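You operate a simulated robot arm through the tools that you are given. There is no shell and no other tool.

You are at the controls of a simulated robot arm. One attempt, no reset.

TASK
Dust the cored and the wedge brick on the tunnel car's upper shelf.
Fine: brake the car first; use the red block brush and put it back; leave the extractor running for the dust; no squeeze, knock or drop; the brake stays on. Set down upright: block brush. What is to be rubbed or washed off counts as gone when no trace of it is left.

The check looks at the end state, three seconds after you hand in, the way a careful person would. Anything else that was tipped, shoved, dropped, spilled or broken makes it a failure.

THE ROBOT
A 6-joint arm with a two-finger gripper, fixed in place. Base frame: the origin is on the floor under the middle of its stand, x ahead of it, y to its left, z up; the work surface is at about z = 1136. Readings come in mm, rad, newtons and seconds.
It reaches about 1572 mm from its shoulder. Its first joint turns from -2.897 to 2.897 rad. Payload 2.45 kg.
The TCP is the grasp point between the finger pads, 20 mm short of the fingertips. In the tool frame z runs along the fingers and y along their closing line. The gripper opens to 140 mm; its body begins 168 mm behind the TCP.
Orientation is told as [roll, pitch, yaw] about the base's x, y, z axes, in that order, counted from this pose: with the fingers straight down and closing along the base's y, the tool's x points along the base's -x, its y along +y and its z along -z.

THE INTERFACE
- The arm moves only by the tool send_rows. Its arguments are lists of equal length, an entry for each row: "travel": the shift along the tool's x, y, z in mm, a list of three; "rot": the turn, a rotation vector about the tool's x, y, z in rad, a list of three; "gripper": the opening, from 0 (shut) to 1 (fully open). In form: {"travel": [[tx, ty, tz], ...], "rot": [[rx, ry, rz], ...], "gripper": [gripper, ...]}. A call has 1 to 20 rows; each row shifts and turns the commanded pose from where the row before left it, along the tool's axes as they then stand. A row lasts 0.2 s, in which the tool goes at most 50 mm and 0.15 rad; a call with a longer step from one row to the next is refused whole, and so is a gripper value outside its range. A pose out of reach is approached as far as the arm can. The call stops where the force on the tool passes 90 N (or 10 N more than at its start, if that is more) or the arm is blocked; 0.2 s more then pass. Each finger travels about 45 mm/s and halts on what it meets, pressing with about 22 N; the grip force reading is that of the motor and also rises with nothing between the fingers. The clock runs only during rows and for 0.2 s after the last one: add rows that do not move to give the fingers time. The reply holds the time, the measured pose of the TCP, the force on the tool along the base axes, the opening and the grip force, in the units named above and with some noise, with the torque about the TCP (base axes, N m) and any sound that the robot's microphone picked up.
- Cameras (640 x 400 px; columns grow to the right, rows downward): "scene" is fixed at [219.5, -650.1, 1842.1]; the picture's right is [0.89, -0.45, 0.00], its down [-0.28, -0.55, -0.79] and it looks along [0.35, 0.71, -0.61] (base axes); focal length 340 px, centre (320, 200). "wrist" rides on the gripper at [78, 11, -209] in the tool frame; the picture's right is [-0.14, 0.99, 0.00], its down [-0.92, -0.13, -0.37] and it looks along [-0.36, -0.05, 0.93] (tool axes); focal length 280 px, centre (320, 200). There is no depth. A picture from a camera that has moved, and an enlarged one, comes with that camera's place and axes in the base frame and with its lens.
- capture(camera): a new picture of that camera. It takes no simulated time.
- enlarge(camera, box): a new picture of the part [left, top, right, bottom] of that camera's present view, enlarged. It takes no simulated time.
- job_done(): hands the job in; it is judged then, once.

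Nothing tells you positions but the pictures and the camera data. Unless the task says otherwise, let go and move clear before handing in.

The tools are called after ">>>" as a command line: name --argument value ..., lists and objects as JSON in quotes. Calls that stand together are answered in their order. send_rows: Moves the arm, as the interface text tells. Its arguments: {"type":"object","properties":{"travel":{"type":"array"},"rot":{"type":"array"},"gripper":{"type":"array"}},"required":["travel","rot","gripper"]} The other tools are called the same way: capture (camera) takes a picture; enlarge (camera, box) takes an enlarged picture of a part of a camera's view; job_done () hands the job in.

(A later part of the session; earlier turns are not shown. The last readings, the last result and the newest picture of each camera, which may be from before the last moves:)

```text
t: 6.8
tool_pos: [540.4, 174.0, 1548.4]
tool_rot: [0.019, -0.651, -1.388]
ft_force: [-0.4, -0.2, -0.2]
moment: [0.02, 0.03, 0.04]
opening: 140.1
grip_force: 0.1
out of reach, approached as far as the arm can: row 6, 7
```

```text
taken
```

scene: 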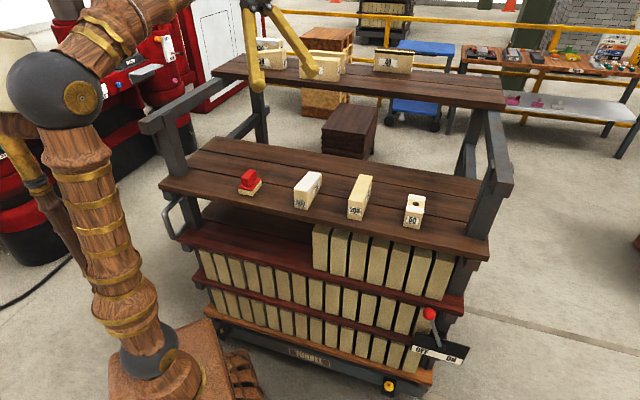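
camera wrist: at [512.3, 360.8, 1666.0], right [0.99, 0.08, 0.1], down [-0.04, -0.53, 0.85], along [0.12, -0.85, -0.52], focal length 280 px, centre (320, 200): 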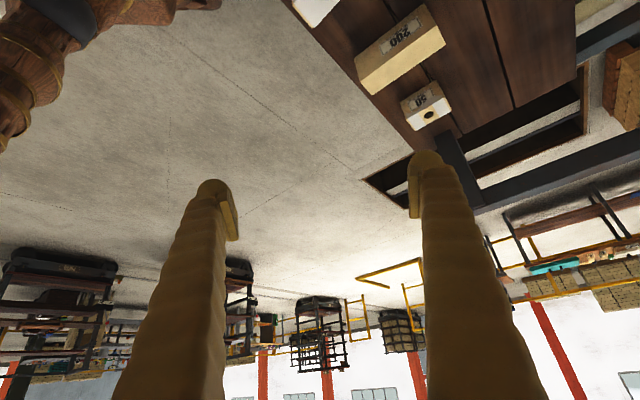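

Nothing reachable on the right besides the car. At the far left of the scene picture there's a cream bell-shaped hood on a trunk behind the arm, which may be the extractor. I'll zoom there and swing back left.

>>> enlarge --camera "scene" --box '[0, 20, 120, 220]'

>>> enlarge --camera "wrist" --box '[0, 230, 160, 400]'

>>> send_rows --travel '[[0, 0, 0], [0, 0, 0], [0, 0, 0], [0, 0, 0], [0, 0, 0], [0, 0, 0], [0, 0, 0], [0, 0, 0], [0, 0, 0], [0, 0, 0], [0, 0, 0], [0, 0, 0], [0, 0, 0], [0, 0, 0], [0, 0, 0], [0, 0, 0], [0, 0, 0], [0, 0, 0], [0, 0, 0]]' --rot '[[-0.088, 0, -0.115], [-0.088, 0, -0.115], [-0.088, 0, -0.115], [-0.088, 0, -0.115], [-0.088, 0, -0.115], [-0.088, 0, -0.115], [-0.088, 0, -0.115], [-0.088, 0, -0.115], [-0.088, 0, -0.115], [-0.088, 0, -0.115], [-0.088, 0, -0.115], [-0.088, 0, -0.115], [-0.088, 0, -0.115], [-0.088, 0, -0.115], [-0.088, 0, -0.115], [-0.088, 0, -0.115], [-0.088, 0, -0.115], [-0.088, 0, -0.115], [0, 0, 0]]' --gripper '[1, 1, 1, 1, 1, 1, 1, 1, 1, 1, 1, 1, 1, 1, 1, 1, 1, 1, 1]'

>>> capture --camera "wrist"

>>> capture --camera "scene"

```text
2.00 times, centred on (60, 120) of scene
camera zoom: at [219.5, -650.1, 1842.1], right [0.89, -0.45, 0.0], down [-0.28, -0.55, -0.79], along [0.35, 0.71, -0.61], focal length 681 px, centre (840, 360)
```

zoom: 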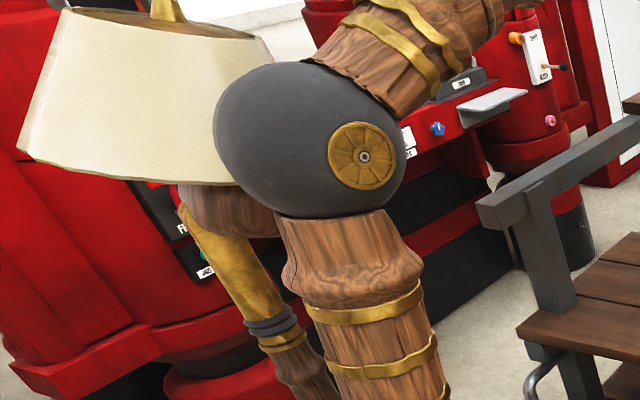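

```text
2.35 times, centred on (80, 315) of wrist
camera zoom: at [512.3, 360.8, 1666.0], right [0.99, 0.08, 0.1], down [-0.04, -0.53, 0.85], along [0.12, -0.85, -0.52], focal length 660 px, centre (885, -71)
```

zoom: 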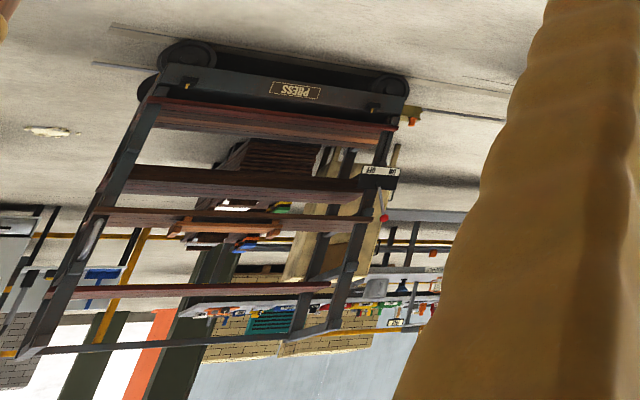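

```text
t: 10.8
tool_pos: [540.4, 173.7, 1548.2]
tool_rot: [-0.002, -0.652, 1.222]
ft_force: [0.1, 1.0, -0.1]
moment: [-0.01, 0.02, 0.0]
opening: 140.1
grip_force: 0.1
```

```text
taken
camera wrist: at [464.8, 0.0, 1666.3], right [-0.89, 0.44, 0.08], down [0.29, 0.43, 0.85], along [0.34, 0.78, -0.52], focal length 280 px, centre (320, 200)
```

wrist: 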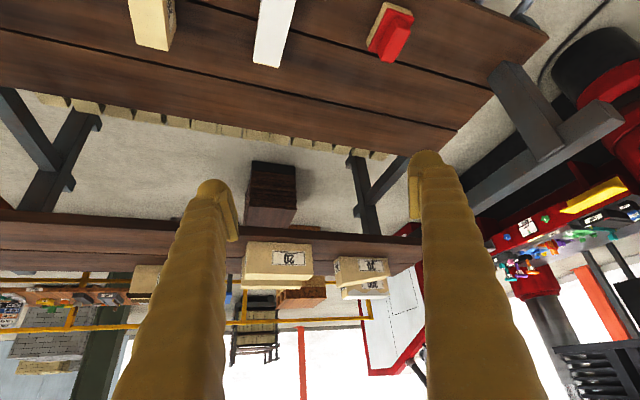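

```text
taken
```

scene: 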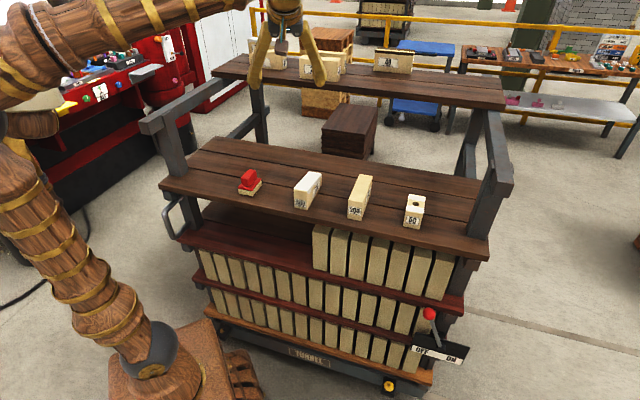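

The hood on an articulated arm stands at my left, with labelled panels on the red machine behind it. I'll zoom on the back-shelf bricks from here, then swing further left to see those panels.

>>> enlarge --camera "wrist" --box '[110, 220, 430, 320]'

>>> enlarge --camera "wrist" --box '[480, 150, 640, 400]'

>>> send_rows --travel '[[0, 0, 0], [0, 0, 0], [0, 0, 0], [0, 0, 0], [0, 0, 0], [0, 0, 0], [0, 0, 0], [0, 0, 0]]' --rot '[[-0.088, 0, -0.115], [-0.088, 0, -0.115], [-0.088, 0, -0.115], [-0.088, 0, -0.115], [-0.088, 0, -0.115], [-0.088, 0, -0.115], [-0.088, 0, -0.115], [0, 0, 0]]' --gripper '[1, 1, 1, 1, 1, 1, 1, 1]'

>>> capture --camera "wrist"

>>> capture --camera "scene"

```text
2.00 times, centred on (270, 270) of wrist
camera zoom: at [464.8, 0.0, 1666.3], right [-0.89, 0.44, 0.08], down [0.29, 0.43, 0.85], along [0.34, 0.78, -0.52], focal length 561 px, centre (420, 60)
```

zoom: 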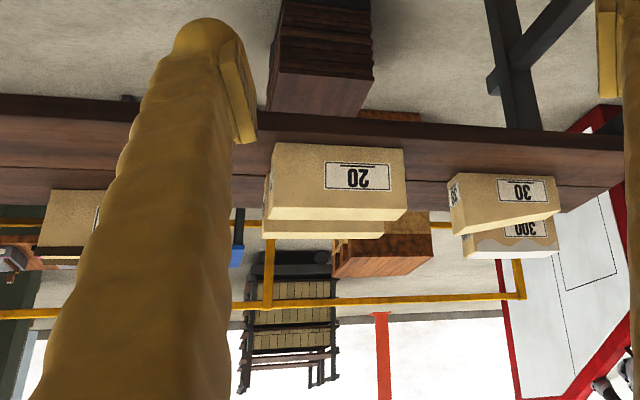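

```text
1.60 times, centred on (560, 275) of wrist
camera zoom: at [464.8, 0.0, 1666.3], right [-0.89, 0.44, 0.08], down [0.29, 0.43, 0.85], along [0.34, 0.78, -0.52], focal length 449 px, centre (-64, 80)
```

zoom: 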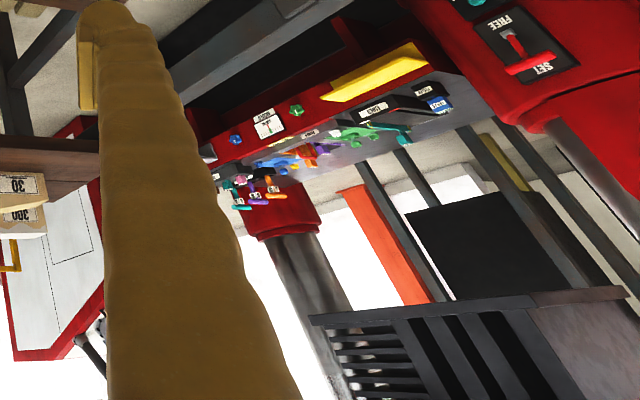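

```text
t: 12.6
tool_pos: [533.3, 201.8, 1499.1]
tool_rot: [-0.015, -0.643, 2.232]
ft_force: [-0.4, 0.2, 0.3]
moment: [-0.02, 0.01, 0.02]
opening: 140.0
grip_force: 0.0
out of reach, approached as far as the arm can: row 6, 7
```

```text
taken
camera wrist: at [637.2, 45.3, 1617.3], right [-0.85, -0.51, 0.07], down [-0.22, 0.48, 0.85], along [-0.47, 0.71, -0.52], focal length 280 px, centre (320, 200)
```

wrist: 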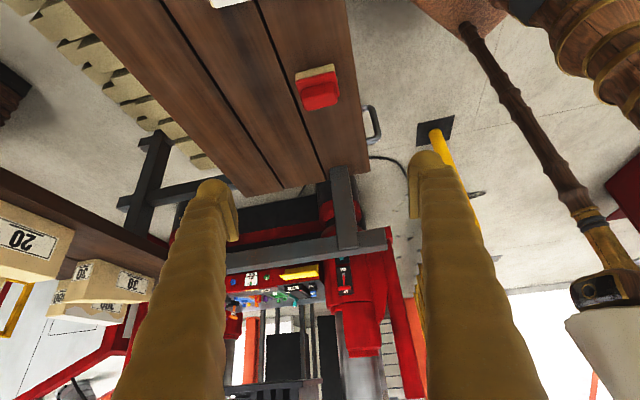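

```text
taken
```

scene: 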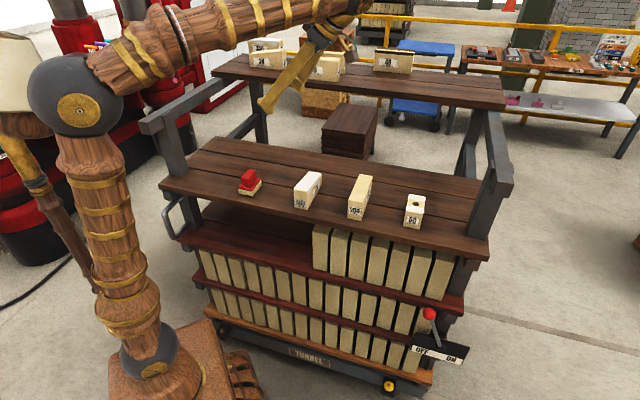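

A lampshade-like hood on an arm is mounted on my own stand, and a yellow post on a black foot stands at the left, mostly hidden by a finger. I'll zoom on these.

>>> enlarge --camera "wrist" --box '[400, 80, 500, 260]'

>>> enlarge --camera "wrist" --box '[480, 180, 640, 400]'

>>> enlarge --camera "wrist" --box '[220, 160, 430, 400]'

>>> enlarge --camera "wrist" --box '[0, 180, 180, 340]'

>>> enlarge --camera "wrist" --box '[270, 40, 390, 160]'

```text
2.22 times, centred on (450, 170) of wrist
camera zoom: at [637.2, 45.3, 1617.3], right [-0.85, -0.51, 0.07], down [-0.22, 0.48, 0.85], along [-0.47, 0.71, -0.52], focal length 623 px, centre (31, 267)
```

zoom: 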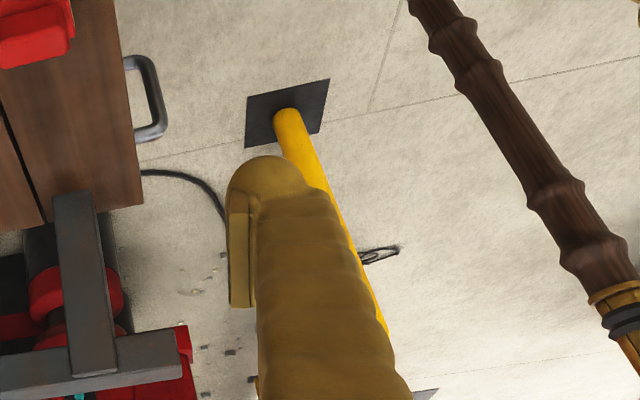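

```text
1.82 times, centred on (560, 290) of wrist
camera zoom: at [637.2, 45.3, 1617.3], right [-0.85, -0.51, 0.07], down [-0.22, 0.48, 0.85], along [-0.47, 0.71, -0.52], focal length 510 px, centre (-116, 36)
```

zoom: 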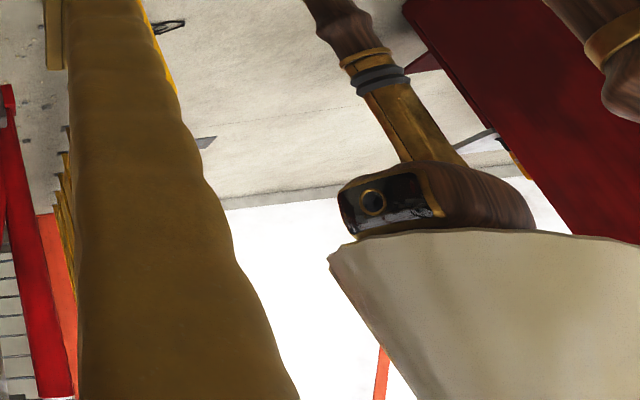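

```text
1.67 times, centred on (325, 280) of wrist
camera zoom: at [637.2, 45.3, 1617.3], right [-0.85, -0.51, 0.07], down [-0.22, 0.48, 0.85], along [-0.47, 0.71, -0.52], focal length 467 px, centre (312, 67)
```

zoom: 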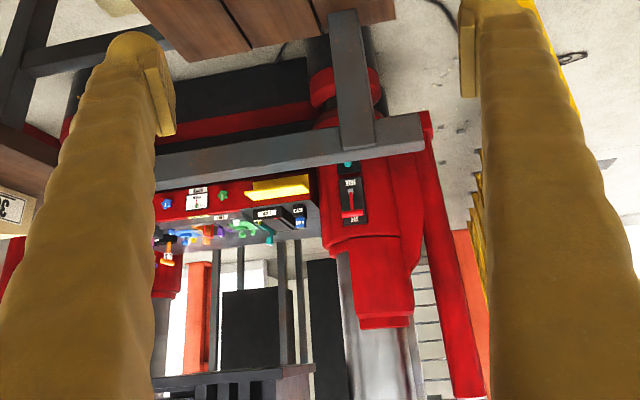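

```text
2.50 times, centred on (90, 260) of wrist
camera zoom: at [637.2, 45.3, 1617.3], right [-0.85, -0.51, 0.07], down [-0.22, 0.48, 0.85], along [-0.47, 0.71, -0.52], focal length 701 px, centre (895, 50)
```

zoom: 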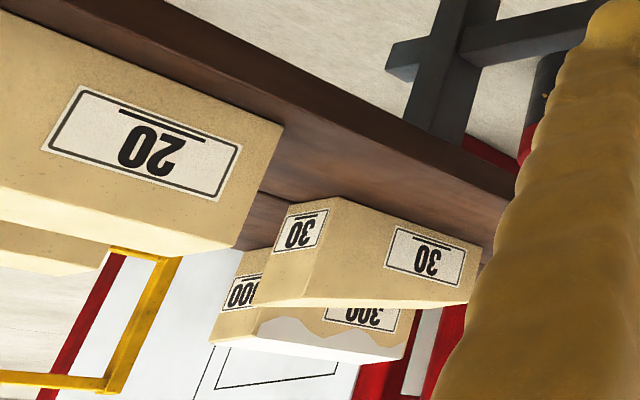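

```text
3.33 times, centred on (330, 100) of wrist
camera zoom: at [637.2, 45.3, 1617.3], right [-0.85, -0.51, 0.07], down [-0.22, 0.48, 0.85], along [-0.47, 0.71, -0.52], focal length 935 px, centre (287, 533)
```

zoom: 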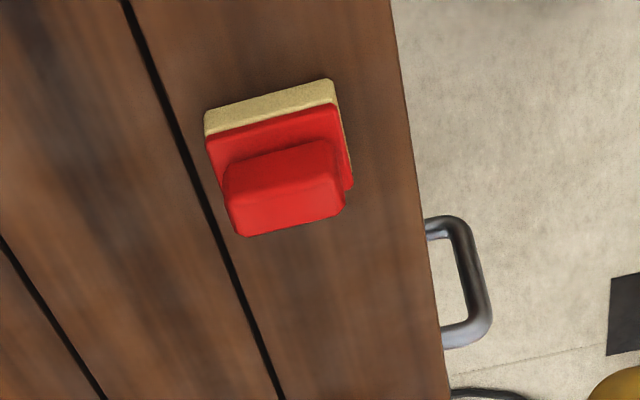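

The yellow post's top is still hidden behind a finger. I'll close the gripper in free air to clear the sides of the view and look again.

>>> send_rows --travel '[[0, 0, 0], [0, 0, 0], [0, 0, 0], [0, 0, 0], [0, 0, 0], [0, 0, 0], [0, 0, 0], [0, 0, 0], [0, 0, 0]]' --rot '[[0, 0, 0], [0, 0, 0], [0, 0, 0], [0, 0, 0], [0, 0, 0], [0, 0, 0], [0, 0, 0], [0, 0, 0], [0, 0, 0]]' --gripper '[0, 0, 0, 0, 0, 0, 0, 0, 0]'

>>> capture --camera "wrist"

>>> enlarge --camera "wrist" --box '[380, 80, 540, 300]'

>>> enlarge --camera "wrist" --box '[0, 180, 200, 340]'

>>> enlarge --camera "wrist" --box '[150, 200, 420, 400]'

```text
t: 14.6
tool_pos: [533.7, 202.6, 1498.4]
tool_rot: [-0.015, -0.645, 2.233]
ft_force: [-0.5, -0.3, -0.1]
moment: [-0.01, 0.02, 0.01]
opening: 0.0
grip_force: 22.4
```

```text
taken
camera wrist: at [637.0, 45.1, 1617.6], right [-0.85, -0.51, 0.07], down [-0.22, 0.48, 0.85], along [-0.47, 0.71, -0.52], focal length 280 px, centre (320, 200)
```

wrist: 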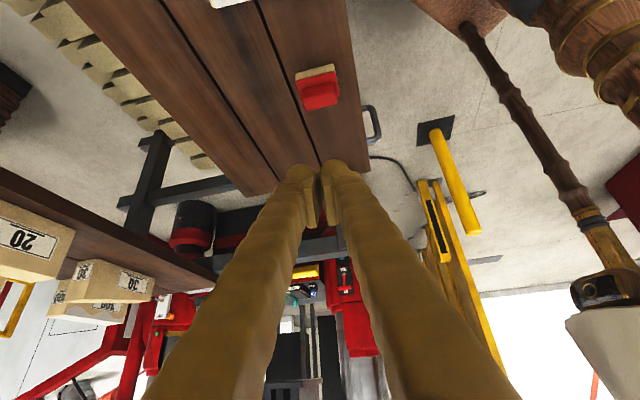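

```text
1.82 times, centred on (460, 190) of wrist
camera zoom: at [637.0, 45.1, 1617.6], right [-0.85, -0.51, 0.07], down [-0.22, 0.48, 0.85], along [-0.47, 0.71, -0.52], focal length 510 px, centre (66, 218)
```

zoom: 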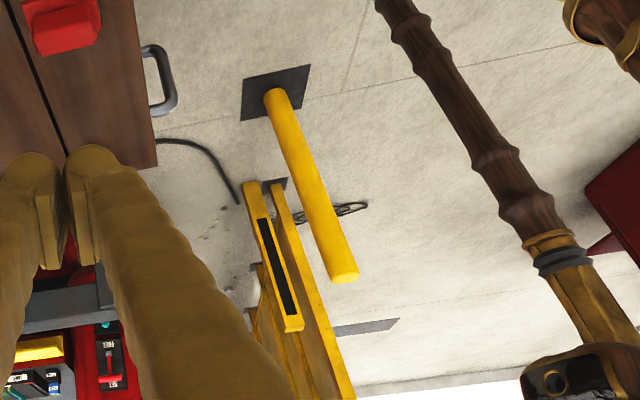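

```text
2.50 times, centred on (100, 260) of wrist
camera zoom: at [637.0, 45.1, 1617.6], right [-0.85, -0.51, 0.07], down [-0.22, 0.48, 0.85], along [-0.47, 0.71, -0.52], focal length 701 px, centre (870, 50)
```

zoom: 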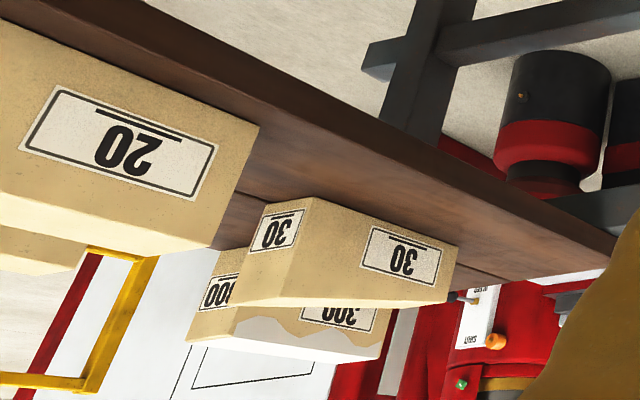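

```text
2.00 times, centred on (285, 300) of wrist
camera zoom: at [637.0, 45.1, 1617.6], right [-0.85, -0.51, 0.07], down [-0.22, 0.48, 0.85], along [-0.47, 0.71, -0.52], focal length 561 px, centre (390, 0)
```

zoom: 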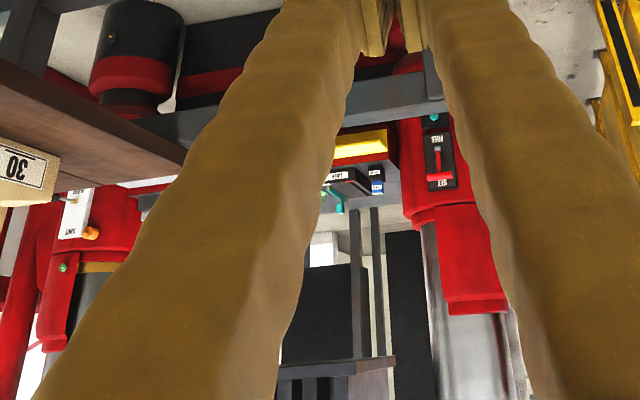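

The yellow post is just a bollard next to a light curtain. I still need the extractor, so I'll zoom on the low area around my own stand and the car's front.

>>> enlarge --camera "scene" --box '[90, 300, 290, 400]'

>>> enlarge --camera "scene" --box '[0, 0, 100, 160]'

>>> enlarge --camera "scene" --box '[400, 290, 490, 380]'

>>> enlarge --camera "scene" --box '[350, 0, 480, 140]'

>>> enlarge --camera "wrist" --box '[540, 80, 640, 280]'

```text
3.20 times, centred on (190, 350) of scene
camera zoom: at [219.5, -650.1, 1842.1], right [0.89, -0.45, 0.0], down [-0.28, -0.55, -0.79], along [0.35, 0.71, -0.61], focal length 1089 px, centre (736, -280)
```

zoom: 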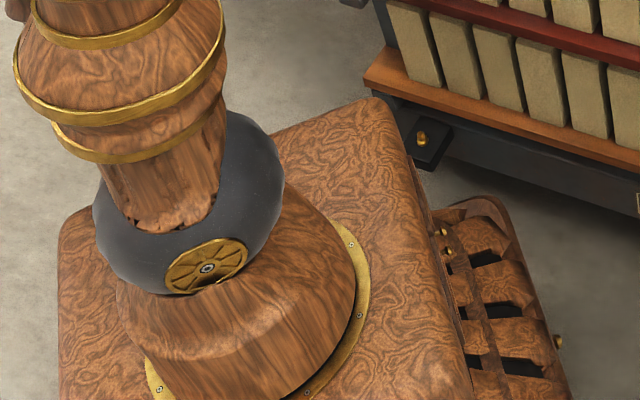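

```text
2.50 times, centred on (50, 80) of scene
camera zoom: at [219.5, -650.1, 1842.1], right [0.89, -0.45, 0.0], down [-0.28, -0.55, -0.79], along [0.35, 0.71, -0.61], focal length 851 px, centre (995, 500)
```

zoom: 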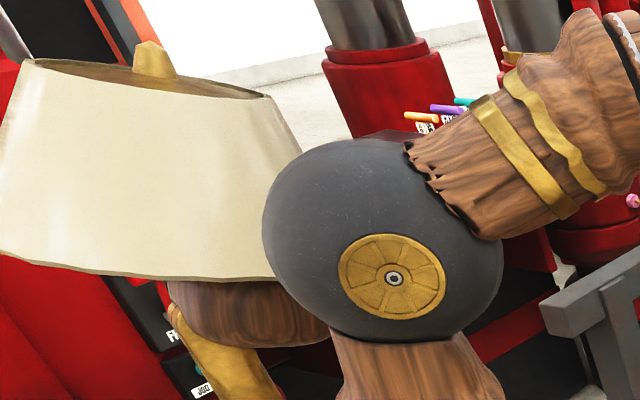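

```text
4.44 times, centred on (445, 335) of scene
camera zoom: at [219.5, -650.1, 1842.1], right [0.89, -0.45, 0.0], down [-0.28, -0.55, -0.79], along [0.35, 0.71, -0.61], focal length 1513 px, centre (-236, -400)
```

zoom: 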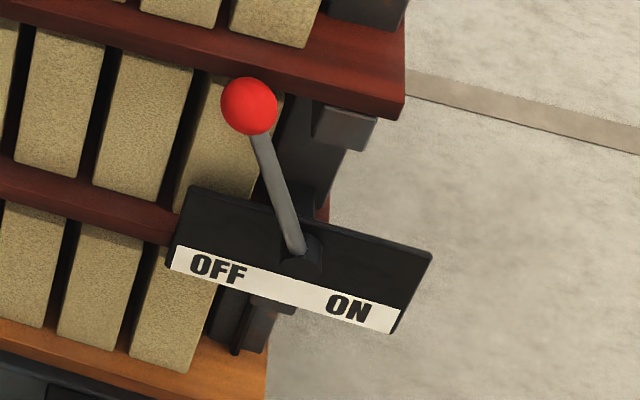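

```text
2.86 times, centred on (415, 70) of scene
camera zoom: at [219.5, -650.1, 1842.1], right [0.89, -0.45, 0.0], down [-0.28, -0.55, -0.79], along [0.35, 0.71, -0.61], focal length 973 px, centre (49, 571)
```

zoom: 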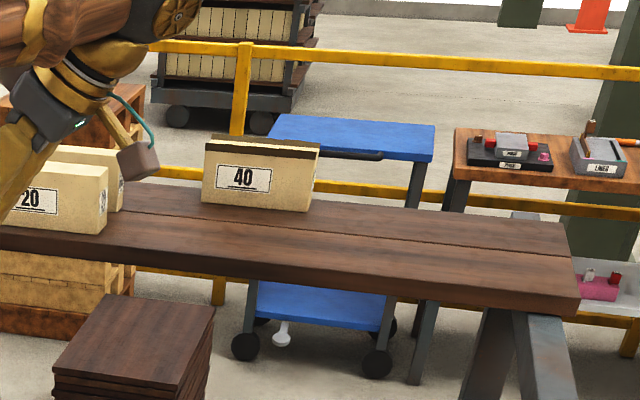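

```text
2.00 times, centred on (590, 180) of wrist
camera zoom: at [637.0, 45.1, 1617.6], right [-0.85, -0.51, 0.07], down [-0.22, 0.48, 0.85], along [-0.47, 0.71, -0.52], focal length 561 px, centre (-220, 240)
```

zoom: 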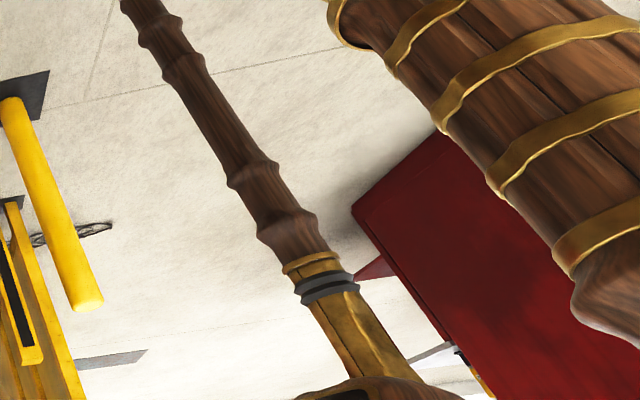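

A red cabinet stands somewhere behind me that I haven't seen properly. I'll turn the tool back to point outward, then swing the whole arm clockwise over clear floor to look around.

>>> send_rows --travel '[[0, 0, 0], [0, 0, 0], [0, 0, 0], [0, 0, 0], [0, 0, 0], [0, 0, 0], [0, 0, 0], [0, 0, 0], [0, 0, 0], [0, 0, 0], [0, 0, 0], [0, 0, 0], [0, 0, 0]]' --rot '[[0.088, 0, 0.115], [0.088, 0, 0.115], [0.088, 0, 0.115], [0.088, 0, 0.115], [0.088, 0, 0.115], [0.088, 0, 0.115], [0.088, 0, 0.115], [0.088, 0, 0.115], [0.088, 0, 0.115], [0.088, 0, 0.115], [0.088, 0, 0.115], [0.088, 0, 0.115], [0.088, 0, 0.115]]' --gripper '[0, 0, 0, 0, 0, 0, 0, 0, 0, 0, 0, 0, 0]'

>>> send_rows --travel '[[0, -48, 0], [0, -48, 0], [0, -48, 0], [0, -48, 0], [0, -48, 0], [0, -48, 0], [0, -48, 0], [0, -48, 0], [0, -48, 0], [0, -48, 0], [0, -48, 0], [0, -48, 0], [0, -48, 0], [0, 0, 0]]' --rot '[[0.051, 0, 0.067], [0.051, 0, 0.067], [0.051, 0, 0.067], [0.051, 0, 0.067], [0.051, 0, 0.067], [0.051, 0, 0.067], [0.051, 0, 0.067], [0.051, 0, 0.067], [0.051, 0, 0.067], [0.051, 0, 0.067], [0.051, 0, 0.067], [0.051, 0, 0.067], [0.051, 0, 0.067], [0, 0, 0]]' --gripper '[0, 0, 0, 0, 0, 0, 0, 0, 0, 0, 0, 0, 0, 0]'

>>> capture --camera "wrist"

>>> capture --camera "scene"

```text
t: 17.4
tool_pos: [532.4, 201.9, 1499.2]
tool_rot: [-0.003, -0.653, 0.351]
ft_force: [-0.2, -0.3, 0.1]
moment: [-0.04, 0.01, -0.01]
opening: 0.1
grip_force: 21.9
```

```text
t: 20.4
tool_pos: [443.3, -383.7, 1499.9]
tool_rot: [-0.001, -0.653, -0.747]
ft_force: [-0.2, -0.1, 0.1]
moment: [0.04, 0.01, -0.01]
opening: 0.0
grip_force: 22.2
```

```text
taken
camera wrist: at [310.1, -248.0, 1617.5], right [0.75, 0.65, 0.08], down [0.29, -0.44, 0.85], along [0.59, -0.62, -0.52], focal length 280 px, centre (320, 200)
```

wrist: 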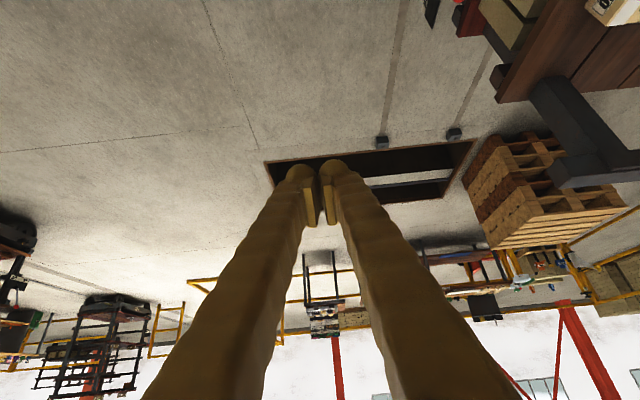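

```text
taken
```

scene: 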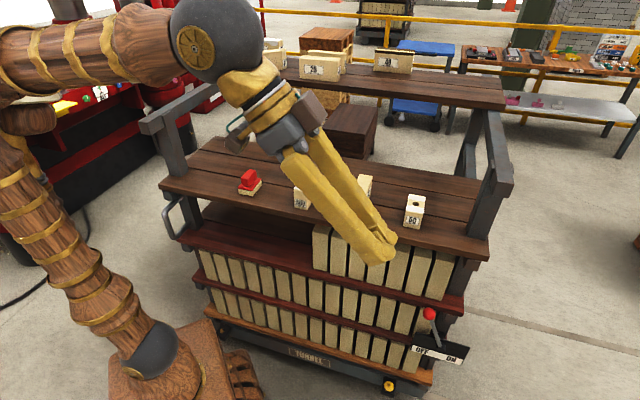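

The floor to the right is clear apart from the pit. I'll continue round to see what's behind me.

>>> send_rows --travel '[[0, -48, 0], [0, -48, 0], [0, -48, 0], [0, -48, 0], [0, -48, 0], [0, -48, 0], [0, -48, 0], [0, -48, 0], [0, -48, 0], [0, -48, 0], [0, -48, 0], [0, -48, 0], [0, -48, 0], [0, 0, 0]]' --rot '[[0.051, 0, 0.067], [0.051, 0, 0.067], [0.051, 0, 0.067], [0.051, 0, 0.067], [0.051, 0, 0.067], [0.051, 0, 0.067], [0.051, 0, 0.067], [0.051, 0, 0.067], [0.051, 0, 0.067], [0.051, 0, 0.067], [0.051, 0, 0.067], [0.051, 0, 0.067], [0.051, 0, 0.067], [0, 0, 0]]' --gripper '[0, 0, 0, 0, 0, 0, 0, 0, 0, 0, 0, 0, 0, 0]'

>>> capture --camera "wrist"

>>> capture --camera "scene"

```text
t: 23.4
tool_pos: [-122.5, -573.9, 1496.3]
tool_rot: [0.002, -0.65, -1.842]
ft_force: [0.2, 0.3, 0.0]
moment: [0.02, 0.01, -0.01]
opening: 0.0
grip_force: 22.3
```

```text
taken
camera wrist: at [-62.9, -394.4, 1614.8], right [0.93, -0.37, 0.09], down [-0.26, -0.46, 0.85], along [-0.27, -0.81, -0.52], focal length 280 px, centre (320, 200)
```

wrist: 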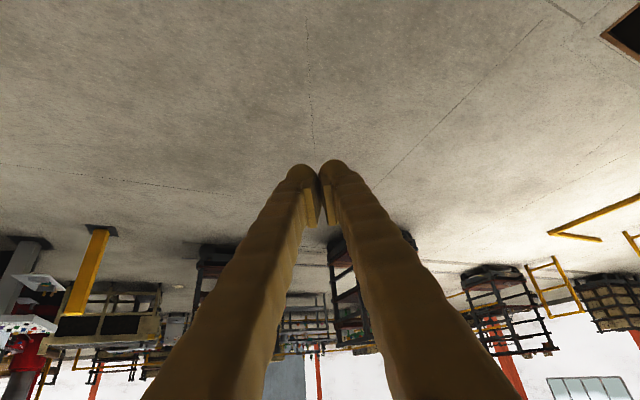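

```text
taken
```

scene: 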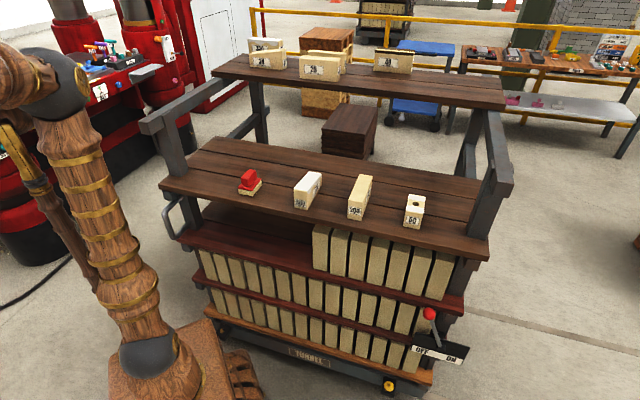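

Another machine appears at the left edge, behind me. I'll zoom there and turn further.

>>> enlarge --camera "wrist" --box '[0, 220, 200, 400]'

>>> enlarge --camera "scene" --box '[0, 20, 130, 230]'

>>> send_rows --travel '[[0, -48, 0], [0, -48, 0], [0, -48, 0], [0, -48, 0], [0, -48, 0], [0, -48, 0], [0, -48, 0], [0, 0, 0], [0, 0, 0], [0, 0, 0], [0, 0, 0], [0, 0, 0]]' --rot '[[0.051, 0, 0.067], [0.051, 0, 0.067], [0.051, 0, 0.067], [0.051, 0, 0.067], [0.051, 0, 0.067], [0.051, 0, 0.067], [0.051, 0, 0.067], [0.08, 0, 0.105], [0.08, 0, 0.105], [0.08, 0, 0.105], [0.08, 0, 0.105], [0, 0, 0]]' --gripper '[0, 0, 0, 0, 0, 0, 0, 0, 0, 0, 0, 0]'

>>> capture --camera "wrist"

>>> capture --camera "scene"

```text
2.22 times, centred on (100, 310) of wrist
camera zoom: at [-62.9, -394.4, 1614.8], right [0.93, -0.37, 0.09], down [-0.26, -0.46, 0.85], along [-0.27, -0.81, -0.52], focal length 623 px, centre (809, -44)
```

zoom: 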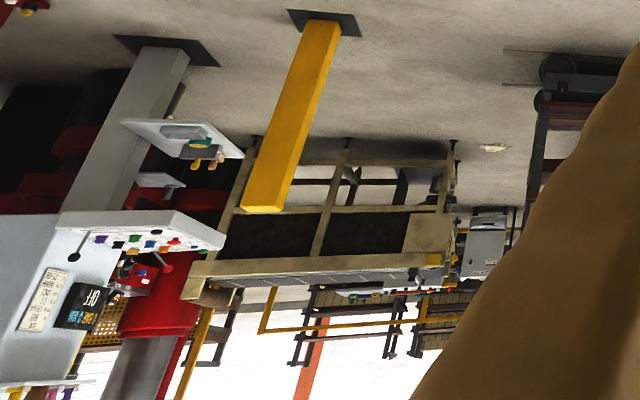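

```text
1.90 times, centred on (65, 125) of scene
camera zoom: at [219.5, -650.1, 1842.1], right [0.89, -0.45, 0.0], down [-0.28, -0.55, -0.79], along [0.35, 0.71, -0.61], focal length 648 px, centre (806, 343)
```

zoom: 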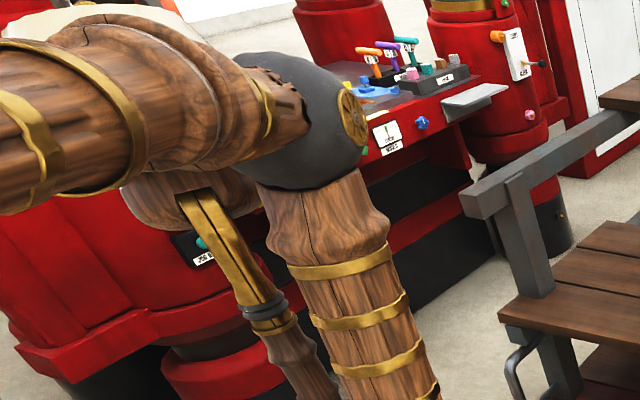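

```text
t: 26.0
tool_pos: [-413.3, -388.0, 1507.3]
tool_rot: [0.017, -0.661, -2.992]
ft_force: [-0.4, 0.2, 0.5]
moment: [0.04, 0.05, -0.05]
opening: 0.0
grip_force: 22.1
```

```text
taken
camera wrist: at [-225.0, -367.0, 1623.1], right [0.05, -0.99, 0.1], down [-0.52, 0.06, 0.85], along [-0.85, -0.09, -0.51], focal length 280 px, centre (320, 200)
```

wrist: 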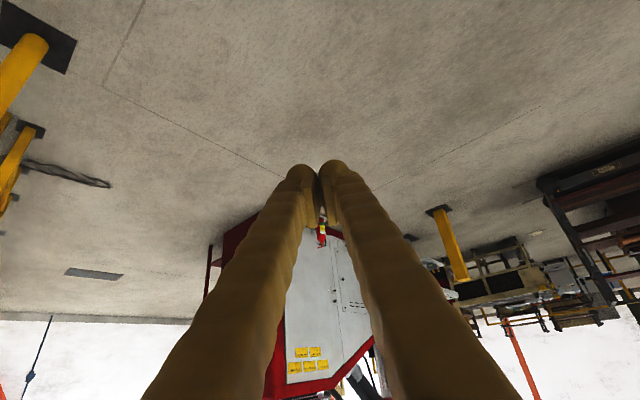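

```text
taken
```

scene: 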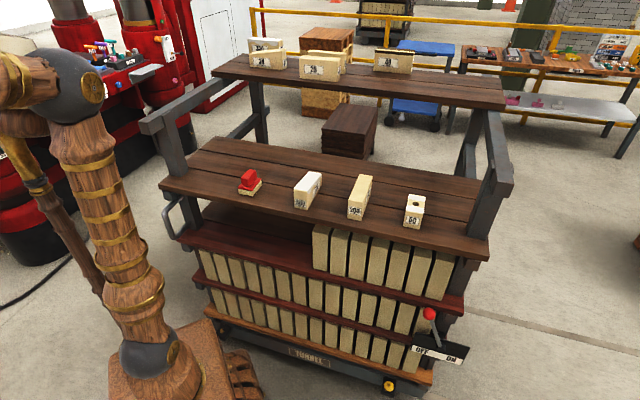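

Behind me is a far-off press cabinet and a distant console, nothing within reach. I'll turn the camera further to look at the left-rear area from here.

>>> enlarge --camera "wrist" --box '[200, 200, 400, 400]'

>>> send_rows --travel '[[0, 0, 0], [0, 0, 0], [0, 0, 0], [0, 0, 0], [0, 0, 0], [0, 0, 0], [0, 0, 0]]' --rot '[[0.085, 0, 0.11], [0.085, 0, 0.11], [0.085, 0, 0.11], [0.085, 0, 0.11], [0.085, 0, 0.11], [0.085, 0, 0.11], [0, 0, 0]]' --gripper '[0, 0, 0, 0, 0, 0, 0]'

>>> capture --camera "wrist"

>>> capture --camera "scene"

```text
2.00 times, centred on (300, 300) of wrist
camera zoom: at [-225.0, -367.0, 1623.1], right [0.05, -0.99, 0.1], down [-0.52, 0.06, 0.85], along [-0.85, -0.09, -0.51], focal length 561 px, centre (360, 0)
```

zoom: 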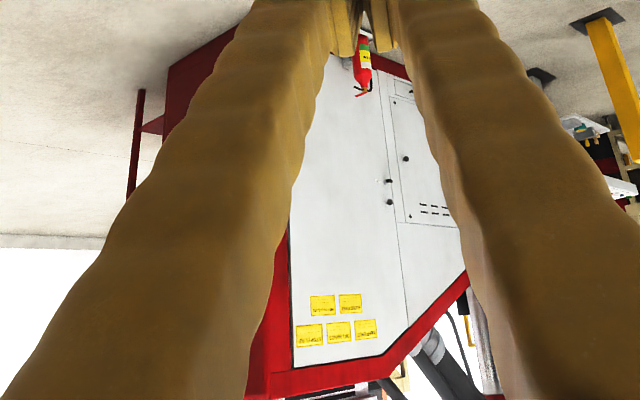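

```text
t: 27.6
tool_pos: [-407.5, -407.9, 1498.5]
tool_rot: [-0.008, -0.652, 2.497]
ft_force: [-0.3, 1.5, 0.0]
moment: [-0.04, 0.0, 0.02]
opening: 0.0
grip_force: 22.3
```

```text
taken
camera wrist: at [-265.8, -530.6, 1615.7], right [-0.69, -0.72, 0.08], down [-0.33, 0.41, 0.85], along [-0.65, 0.56, -0.52], focal length 280 px, centre (320, 200)
```

wrist: 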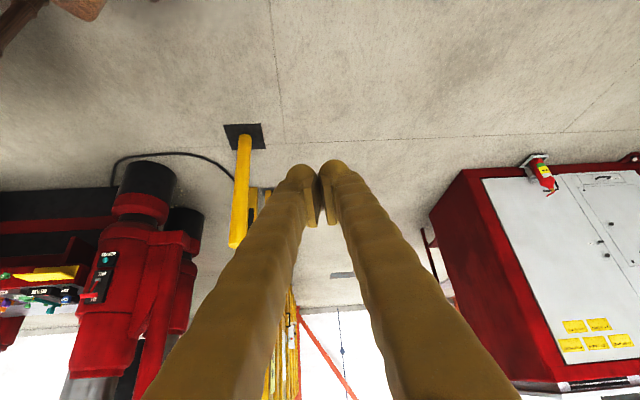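

```text
taken
```

scene: 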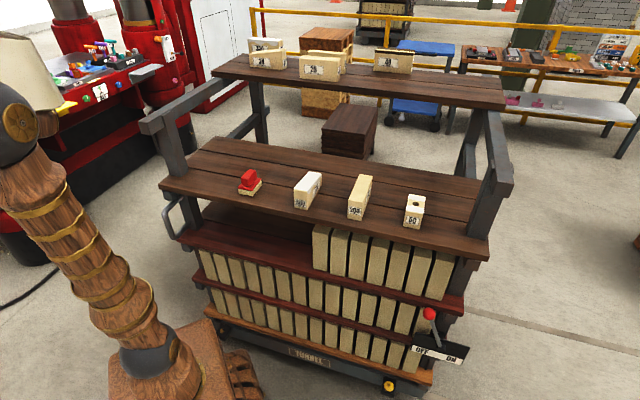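

The press on the left shows its side panel with labelled switches from here. I'll zoom on it.

>>> enlarge --camera "wrist" --box '[70, 235, 140, 315]'

>>> enlarge --camera "wrist" --box '[0, 250, 90, 330]'

>>> enlarge --camera "wrist" --box '[210, 110, 330, 260]'

>>> enlarge --camera "scene" --box '[40, 20, 200, 130]'

>>> enlarge --camera "wrist" --box '[260, 290, 360, 400]'

```text
5.00 times, centred on (105, 275) of wrist
camera zoom: at [-265.8, -530.6, 1615.7], right [-0.69, -0.72, 0.08], down [-0.33, 0.41, 0.85], along [-0.65, 0.56, -0.52], focal length 1402 px, centre (1395, -175)
```

zoom: 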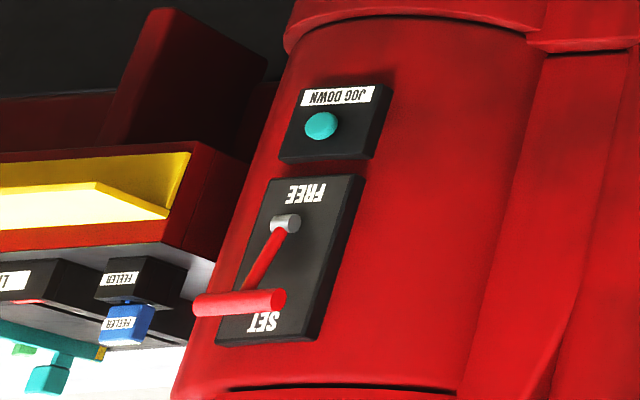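

```text
5.00 times, centred on (45, 290) of wrist
camera zoom: at [-265.8, -530.6, 1615.7], right [-0.69, -0.72, 0.08], down [-0.33, 0.41, 0.85], along [-0.65, 0.56, -0.52], focal length 1402 px, centre (1695, -250)
```

zoom: 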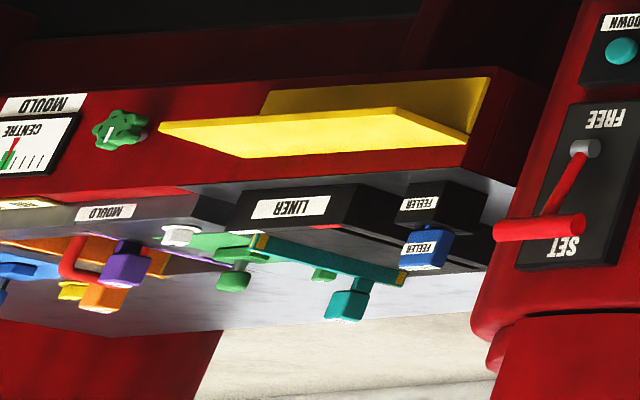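

```text
2.67 times, centred on (270, 185) of wrist
camera zoom: at [-265.8, -530.6, 1615.7], right [-0.69, -0.72, 0.08], down [-0.33, 0.41, 0.85], along [-0.65, 0.56, -0.52], focal length 748 px, centre (453, 240)
```

zoom: 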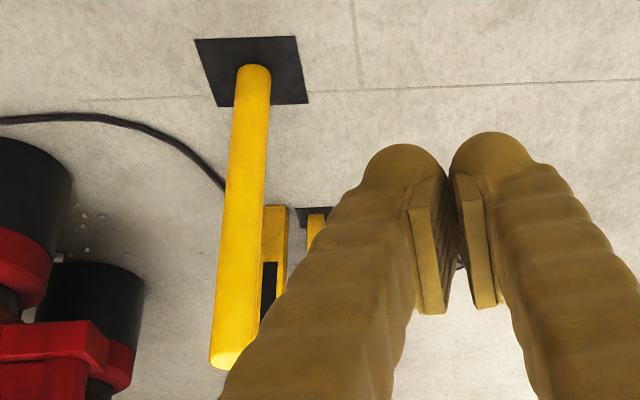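

```text
3.64 times, centred on (120, 75) of scene
camera zoom: at [219.5, -650.1, 1842.1], right [0.89, -0.45, 0.0], down [-0.28, -0.55, -0.79], along [0.35, 0.71, -0.61], focal length 1238 px, centre (1047, 654)
```

zoom: 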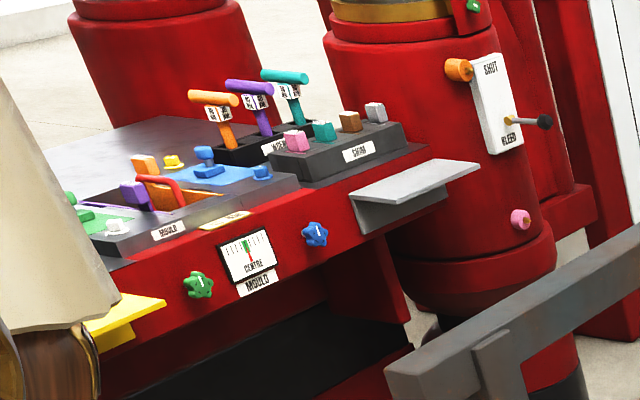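

```text
3.64 times, centred on (310, 345) of wrist
camera zoom: at [-265.8, -530.6, 1615.7], right [-0.69, -0.72, 0.08], down [-0.33, 0.41, 0.85], along [-0.65, 0.56, -0.52], focal length 1020 px, centre (356, -327)
```

zoom: 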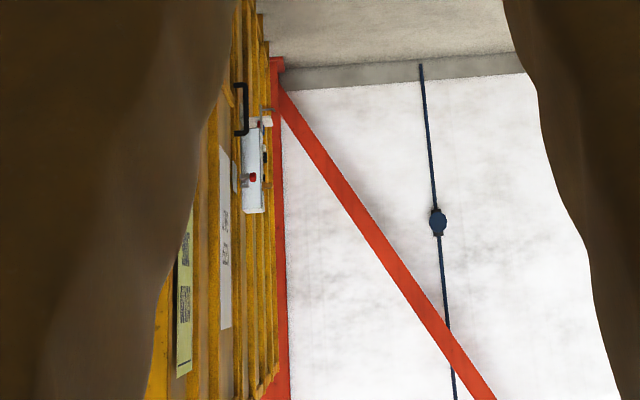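

No extractor control among those: the press panels read JOG DOWN, FREE/SET, SHOT/BLEED and MOULD. I'll swing back to the front the way I came, then look upward in case it hangs overhead.

>>> send_rows --travel '[[0, 0, 0], [0, 0, 0], [0, 0, 0], [0, 0, 0], [0, 0, 0], [0, 0, 0], [0, 0, 0], [0, 0, 0], [0, 0, 0], [0, 48, 0], [0, 48, 0], [0, 48, 0], [0, 48, 0], [0, 48, 0], [0, 48, 0], [0, 48, 0], [0, 48, 0], [0, 48, 0], [0, 48, 0]]' --rot '[[-0.085, 0, -0.11], [-0.085, 0, -0.11], [-0.085, 0, -0.11], [-0.085, 0, -0.11], [-0.085, 0, -0.11], [-0.085, 0, -0.11], [-0.088, 0, -0.115], [-0.088, 0, -0.115], [-0.088, 0, -0.115], [-0.07, 0, -0.09], [-0.051, 0, -0.067], [-0.051, 0, -0.067], [-0.051, 0, -0.067], [-0.051, 0, -0.067], [-0.051, 0, -0.067], [-0.051, 0, -0.067], [-0.051, 0, -0.067], [-0.051, 0, -0.067], [-0.051, 0, -0.067]]' --gripper '[0, 0, 0, 0, 0, 0, 0, 0, 0, 0, 0, 0, 0, 0, 0, 0, 0, 0, 0]'

>>> send_rows --travel '[[0, 48, 0], [0, 48, 0], [0, 48, 0], [0, 48, 0], [0, 48, 0], [0, 48, 0], [0, 48, 0], [0, 48, 0], [0, 48, 0], [0, 0, 0], [0, 0, 0], [0, 0, 0], [0, 0, 0], [0, 0, 0], [0, 0, 0]]' --rot '[[-0.051, 0, -0.067], [-0.051, 0, -0.067], [-0.051, 0, -0.067], [-0.051, 0, -0.067], [-0.051, 0, -0.067], [-0.051, 0, -0.067], [-0.051, 0, -0.067], [-0.051, 0, -0.067], [-0.051, 0, -0.067], [0, -0.14, 0], [0, -0.14, 0], [0, -0.14, 0], [0, -0.14, 0], [0, -0.14, 0], [0, 0, 0]]' --gripper '[0, 0, 0, 0, 0, 0, 0, 0, 0, 0, 0, 0, 0, 0, 0]'

>>> capture --camera "wrist"

>>> capture --camera "scene"

```text
t: 30.8
tool_pos: [-307.3, -508.5, 1518.0]
tool_rot: [0.011, -0.684, -2.222]
ft_force: [-0.7, -0.3, -0.6]
moment: [-0.06, 0.0, 0.0]
opening: 0.1
grip_force: 21.9
stopped in row 15: the arm was blocked; the commanded pose is now the measured one
```

```text
t: 31.6
tool_pos: [-286.6, -512.3, 1538.0]
tool_rot: [0.004, -0.716, -2.169]
ft_force: [1.6, -0.4, -0.5]
moment: [0.08, 0.15, -0.13]
opening: 0.0
grip_force: 21.8
stopped in row 4: the arm was blocked; the commanded pose is now the measured one
```

```text
taken
camera wrist: at [-168.5, -355.7, 1643.1], right [0.76, -0.64, 0.09], down [-0.36, -0.3, 0.88], along [-0.54, -0.71, -0.46], focal length 280 px, centre (320, 200)
```

wrist: 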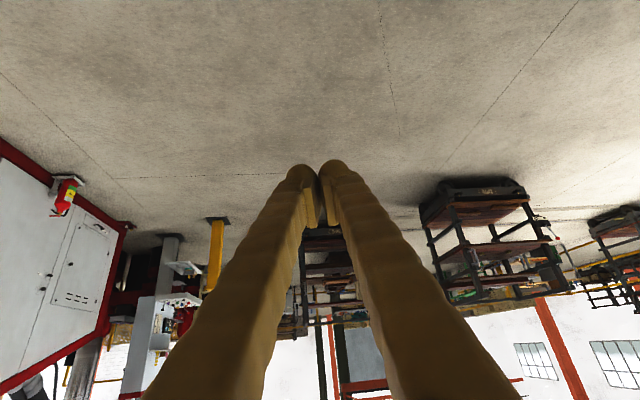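

```text
taken
```

scene: 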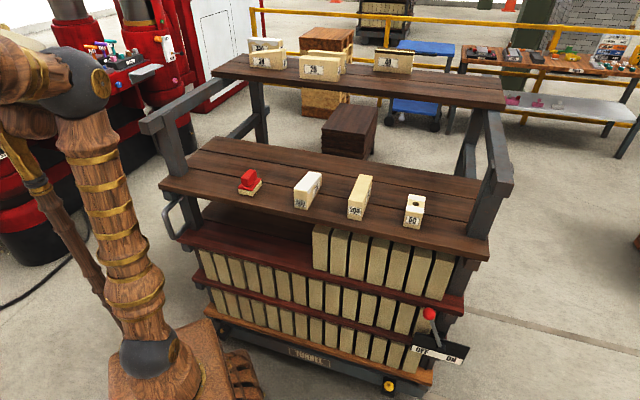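

The arm reports being blocked on the way back, perhaps near that lamp mast on my left. I'll look closely before moving any further.

>>> enlarge --camera "scene" --box '[0, 20, 160, 320]'

>>> enlarge --camera "scene" --box '[0, 20, 130, 150]'

```text
1.33 times, centred on (80, 170) of scene
camera zoom: at [219.5, -650.1, 1842.1], right [0.89, -0.45, 0.0], down [-0.28, -0.55, -0.79], along [0.35, 0.71, -0.61], focal length 454 px, centre (640, 240)
```

zoom: 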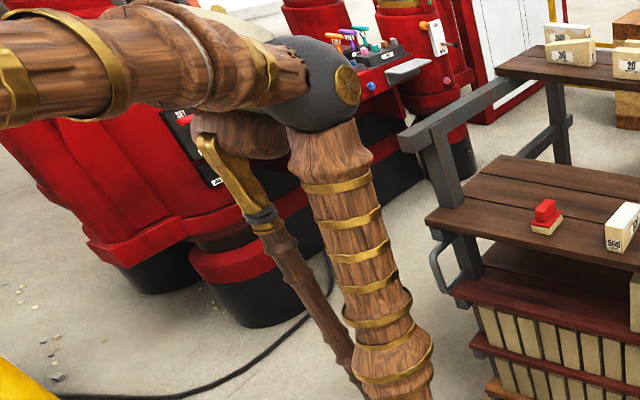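

```text
3.08 times, centred on (65, 85) of scene
camera zoom: at [219.5, -650.1, 1842.1], right [0.89, -0.45, 0.0], down [-0.28, -0.55, -0.79], along [0.35, 0.71, -0.61], focal length 1047 px, centre (1105, 554)
```

zoom: 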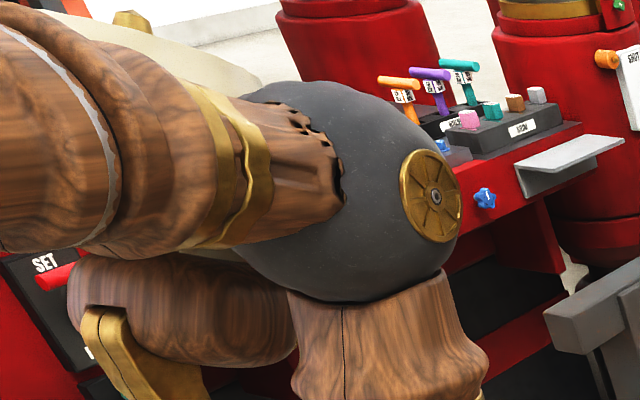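

My elbow ball is right beside the lamp head on the mast, and that is most likely the contact. I'll extend the arm outward to draw the elbow away from it, a little at a time, before rotating back.

>>> send_rows --travel '[[-15, 0, 20], [-20, 0, 30], [-20, 0, 30], [-20, 0, 30], [0, 0, 0]]' --rot '[[0, 0, 0], [0, 0, 0], [0, 0, 0], [0, 0, 0], [0, 0, 0]]' --gripper '[0, 0, 0, 0, 0]'

>>> capture --camera "scene"

>>> enlarge --camera "scene" --box '[0, 20, 130, 150]'

```text
t: 32.8
tool_pos: [-355.7, -627.1, 1499.7]
tool_rot: [0.003, -0.711, -2.156]
ft_force: [0.3, -0.3, 0.4]
moment: [0.0, -0.04, -0.02]
opening: 0.0
grip_force: 22.2
```

```text
taken
```

scene: 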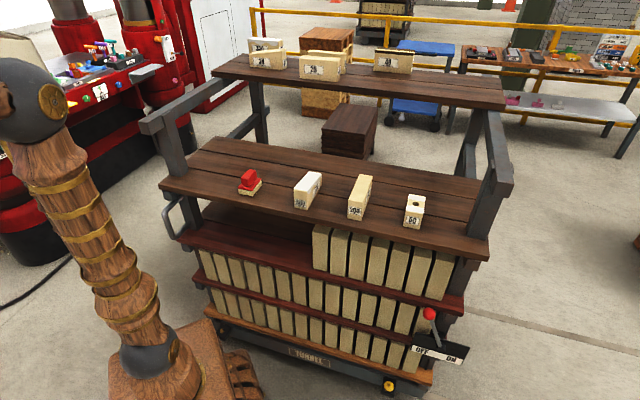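

```text
3.08 times, centred on (65, 85) of scene
camera zoom: at [219.5, -650.1, 1842.1], right [0.89, -0.45, 0.0], down [-0.28, -0.55, -0.79], along [0.35, 0.71, -0.61], focal length 1047 px, centre (1105, 554)
```

zoom: 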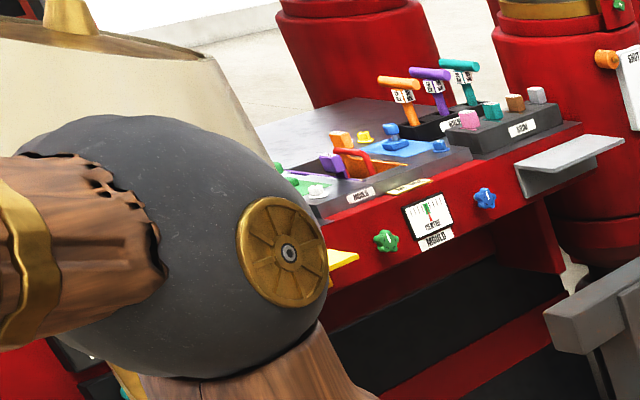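

The arm is free again. I'll go a bit further out and lower, then swing back toward the front at this larger radius, over empty floor.

>>> send_rows --travel '[[-13, 0, 38], [-13, 0, 38], [-13, 0, 38], [0, 48, 0], [0, 48, 0], [0, 48, 0], [0, 48, 0], [0, 48, 0], [0, 48, 0], [0, 48, 0], [0, 48, 0], [0, 48, 0], [0, 48, 0], [0, 48, 0], [0, 48, 0], [0, 48, 0], [0, 48, 0], [0, 48, 0], [0, 48, 0], [0, 0, 0]]' --rot '[[0, 0, 0], [0, 0, 0], [0, 0, 0], [-0.039, 0, -0.045], [-0.039, 0, -0.045], [-0.039, 0, -0.045], [-0.039, 0, -0.045], [-0.039, 0, -0.045], [-0.039, 0, -0.045], [-0.039, 0, -0.045], [-0.039, 0, -0.045], [-0.039, 0, -0.045], [-0.039, 0, -0.045], [-0.039, 0, -0.045], [-0.039, 0, -0.045], [-0.039, 0, -0.045], [-0.039, 0, -0.045], [-0.039, 0, -0.045], [-0.039, 0, -0.045], [0, 0, 0]]' --gripper '[0, 0, 0, 0, 0, 0, 0, 0, 0, 0, 0, 0, 0, 0, 0, 0, 0, 0, 0, 0]'

>>> capture --camera "scene"

>>> capture --camera "wrist"

```text
t: 37.0
tool_pos: [320.7, -815.9, 1440.8]
tool_rot: [0.003, -0.713, -1.208]
ft_force: [-0.2, 0.3, 0.4]
moment: [0.02, -0.01, 0.01]
opening: 0.0
grip_force: 22.3
```

```text
taken
```

scene: 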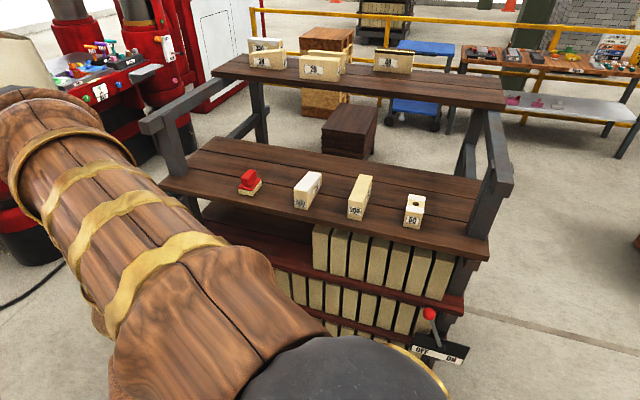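

```text
taken
camera wrist: at [259.1, -629.6, 1547.3], right [0.96, 0.26, 0.09], down [0.04, -0.47, 0.88], along [0.27, -0.84, -0.46], focal length 280 px, centre (320, 200)
```

wrist: 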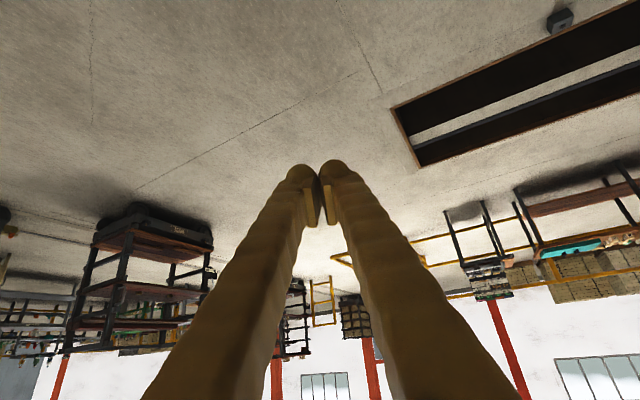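

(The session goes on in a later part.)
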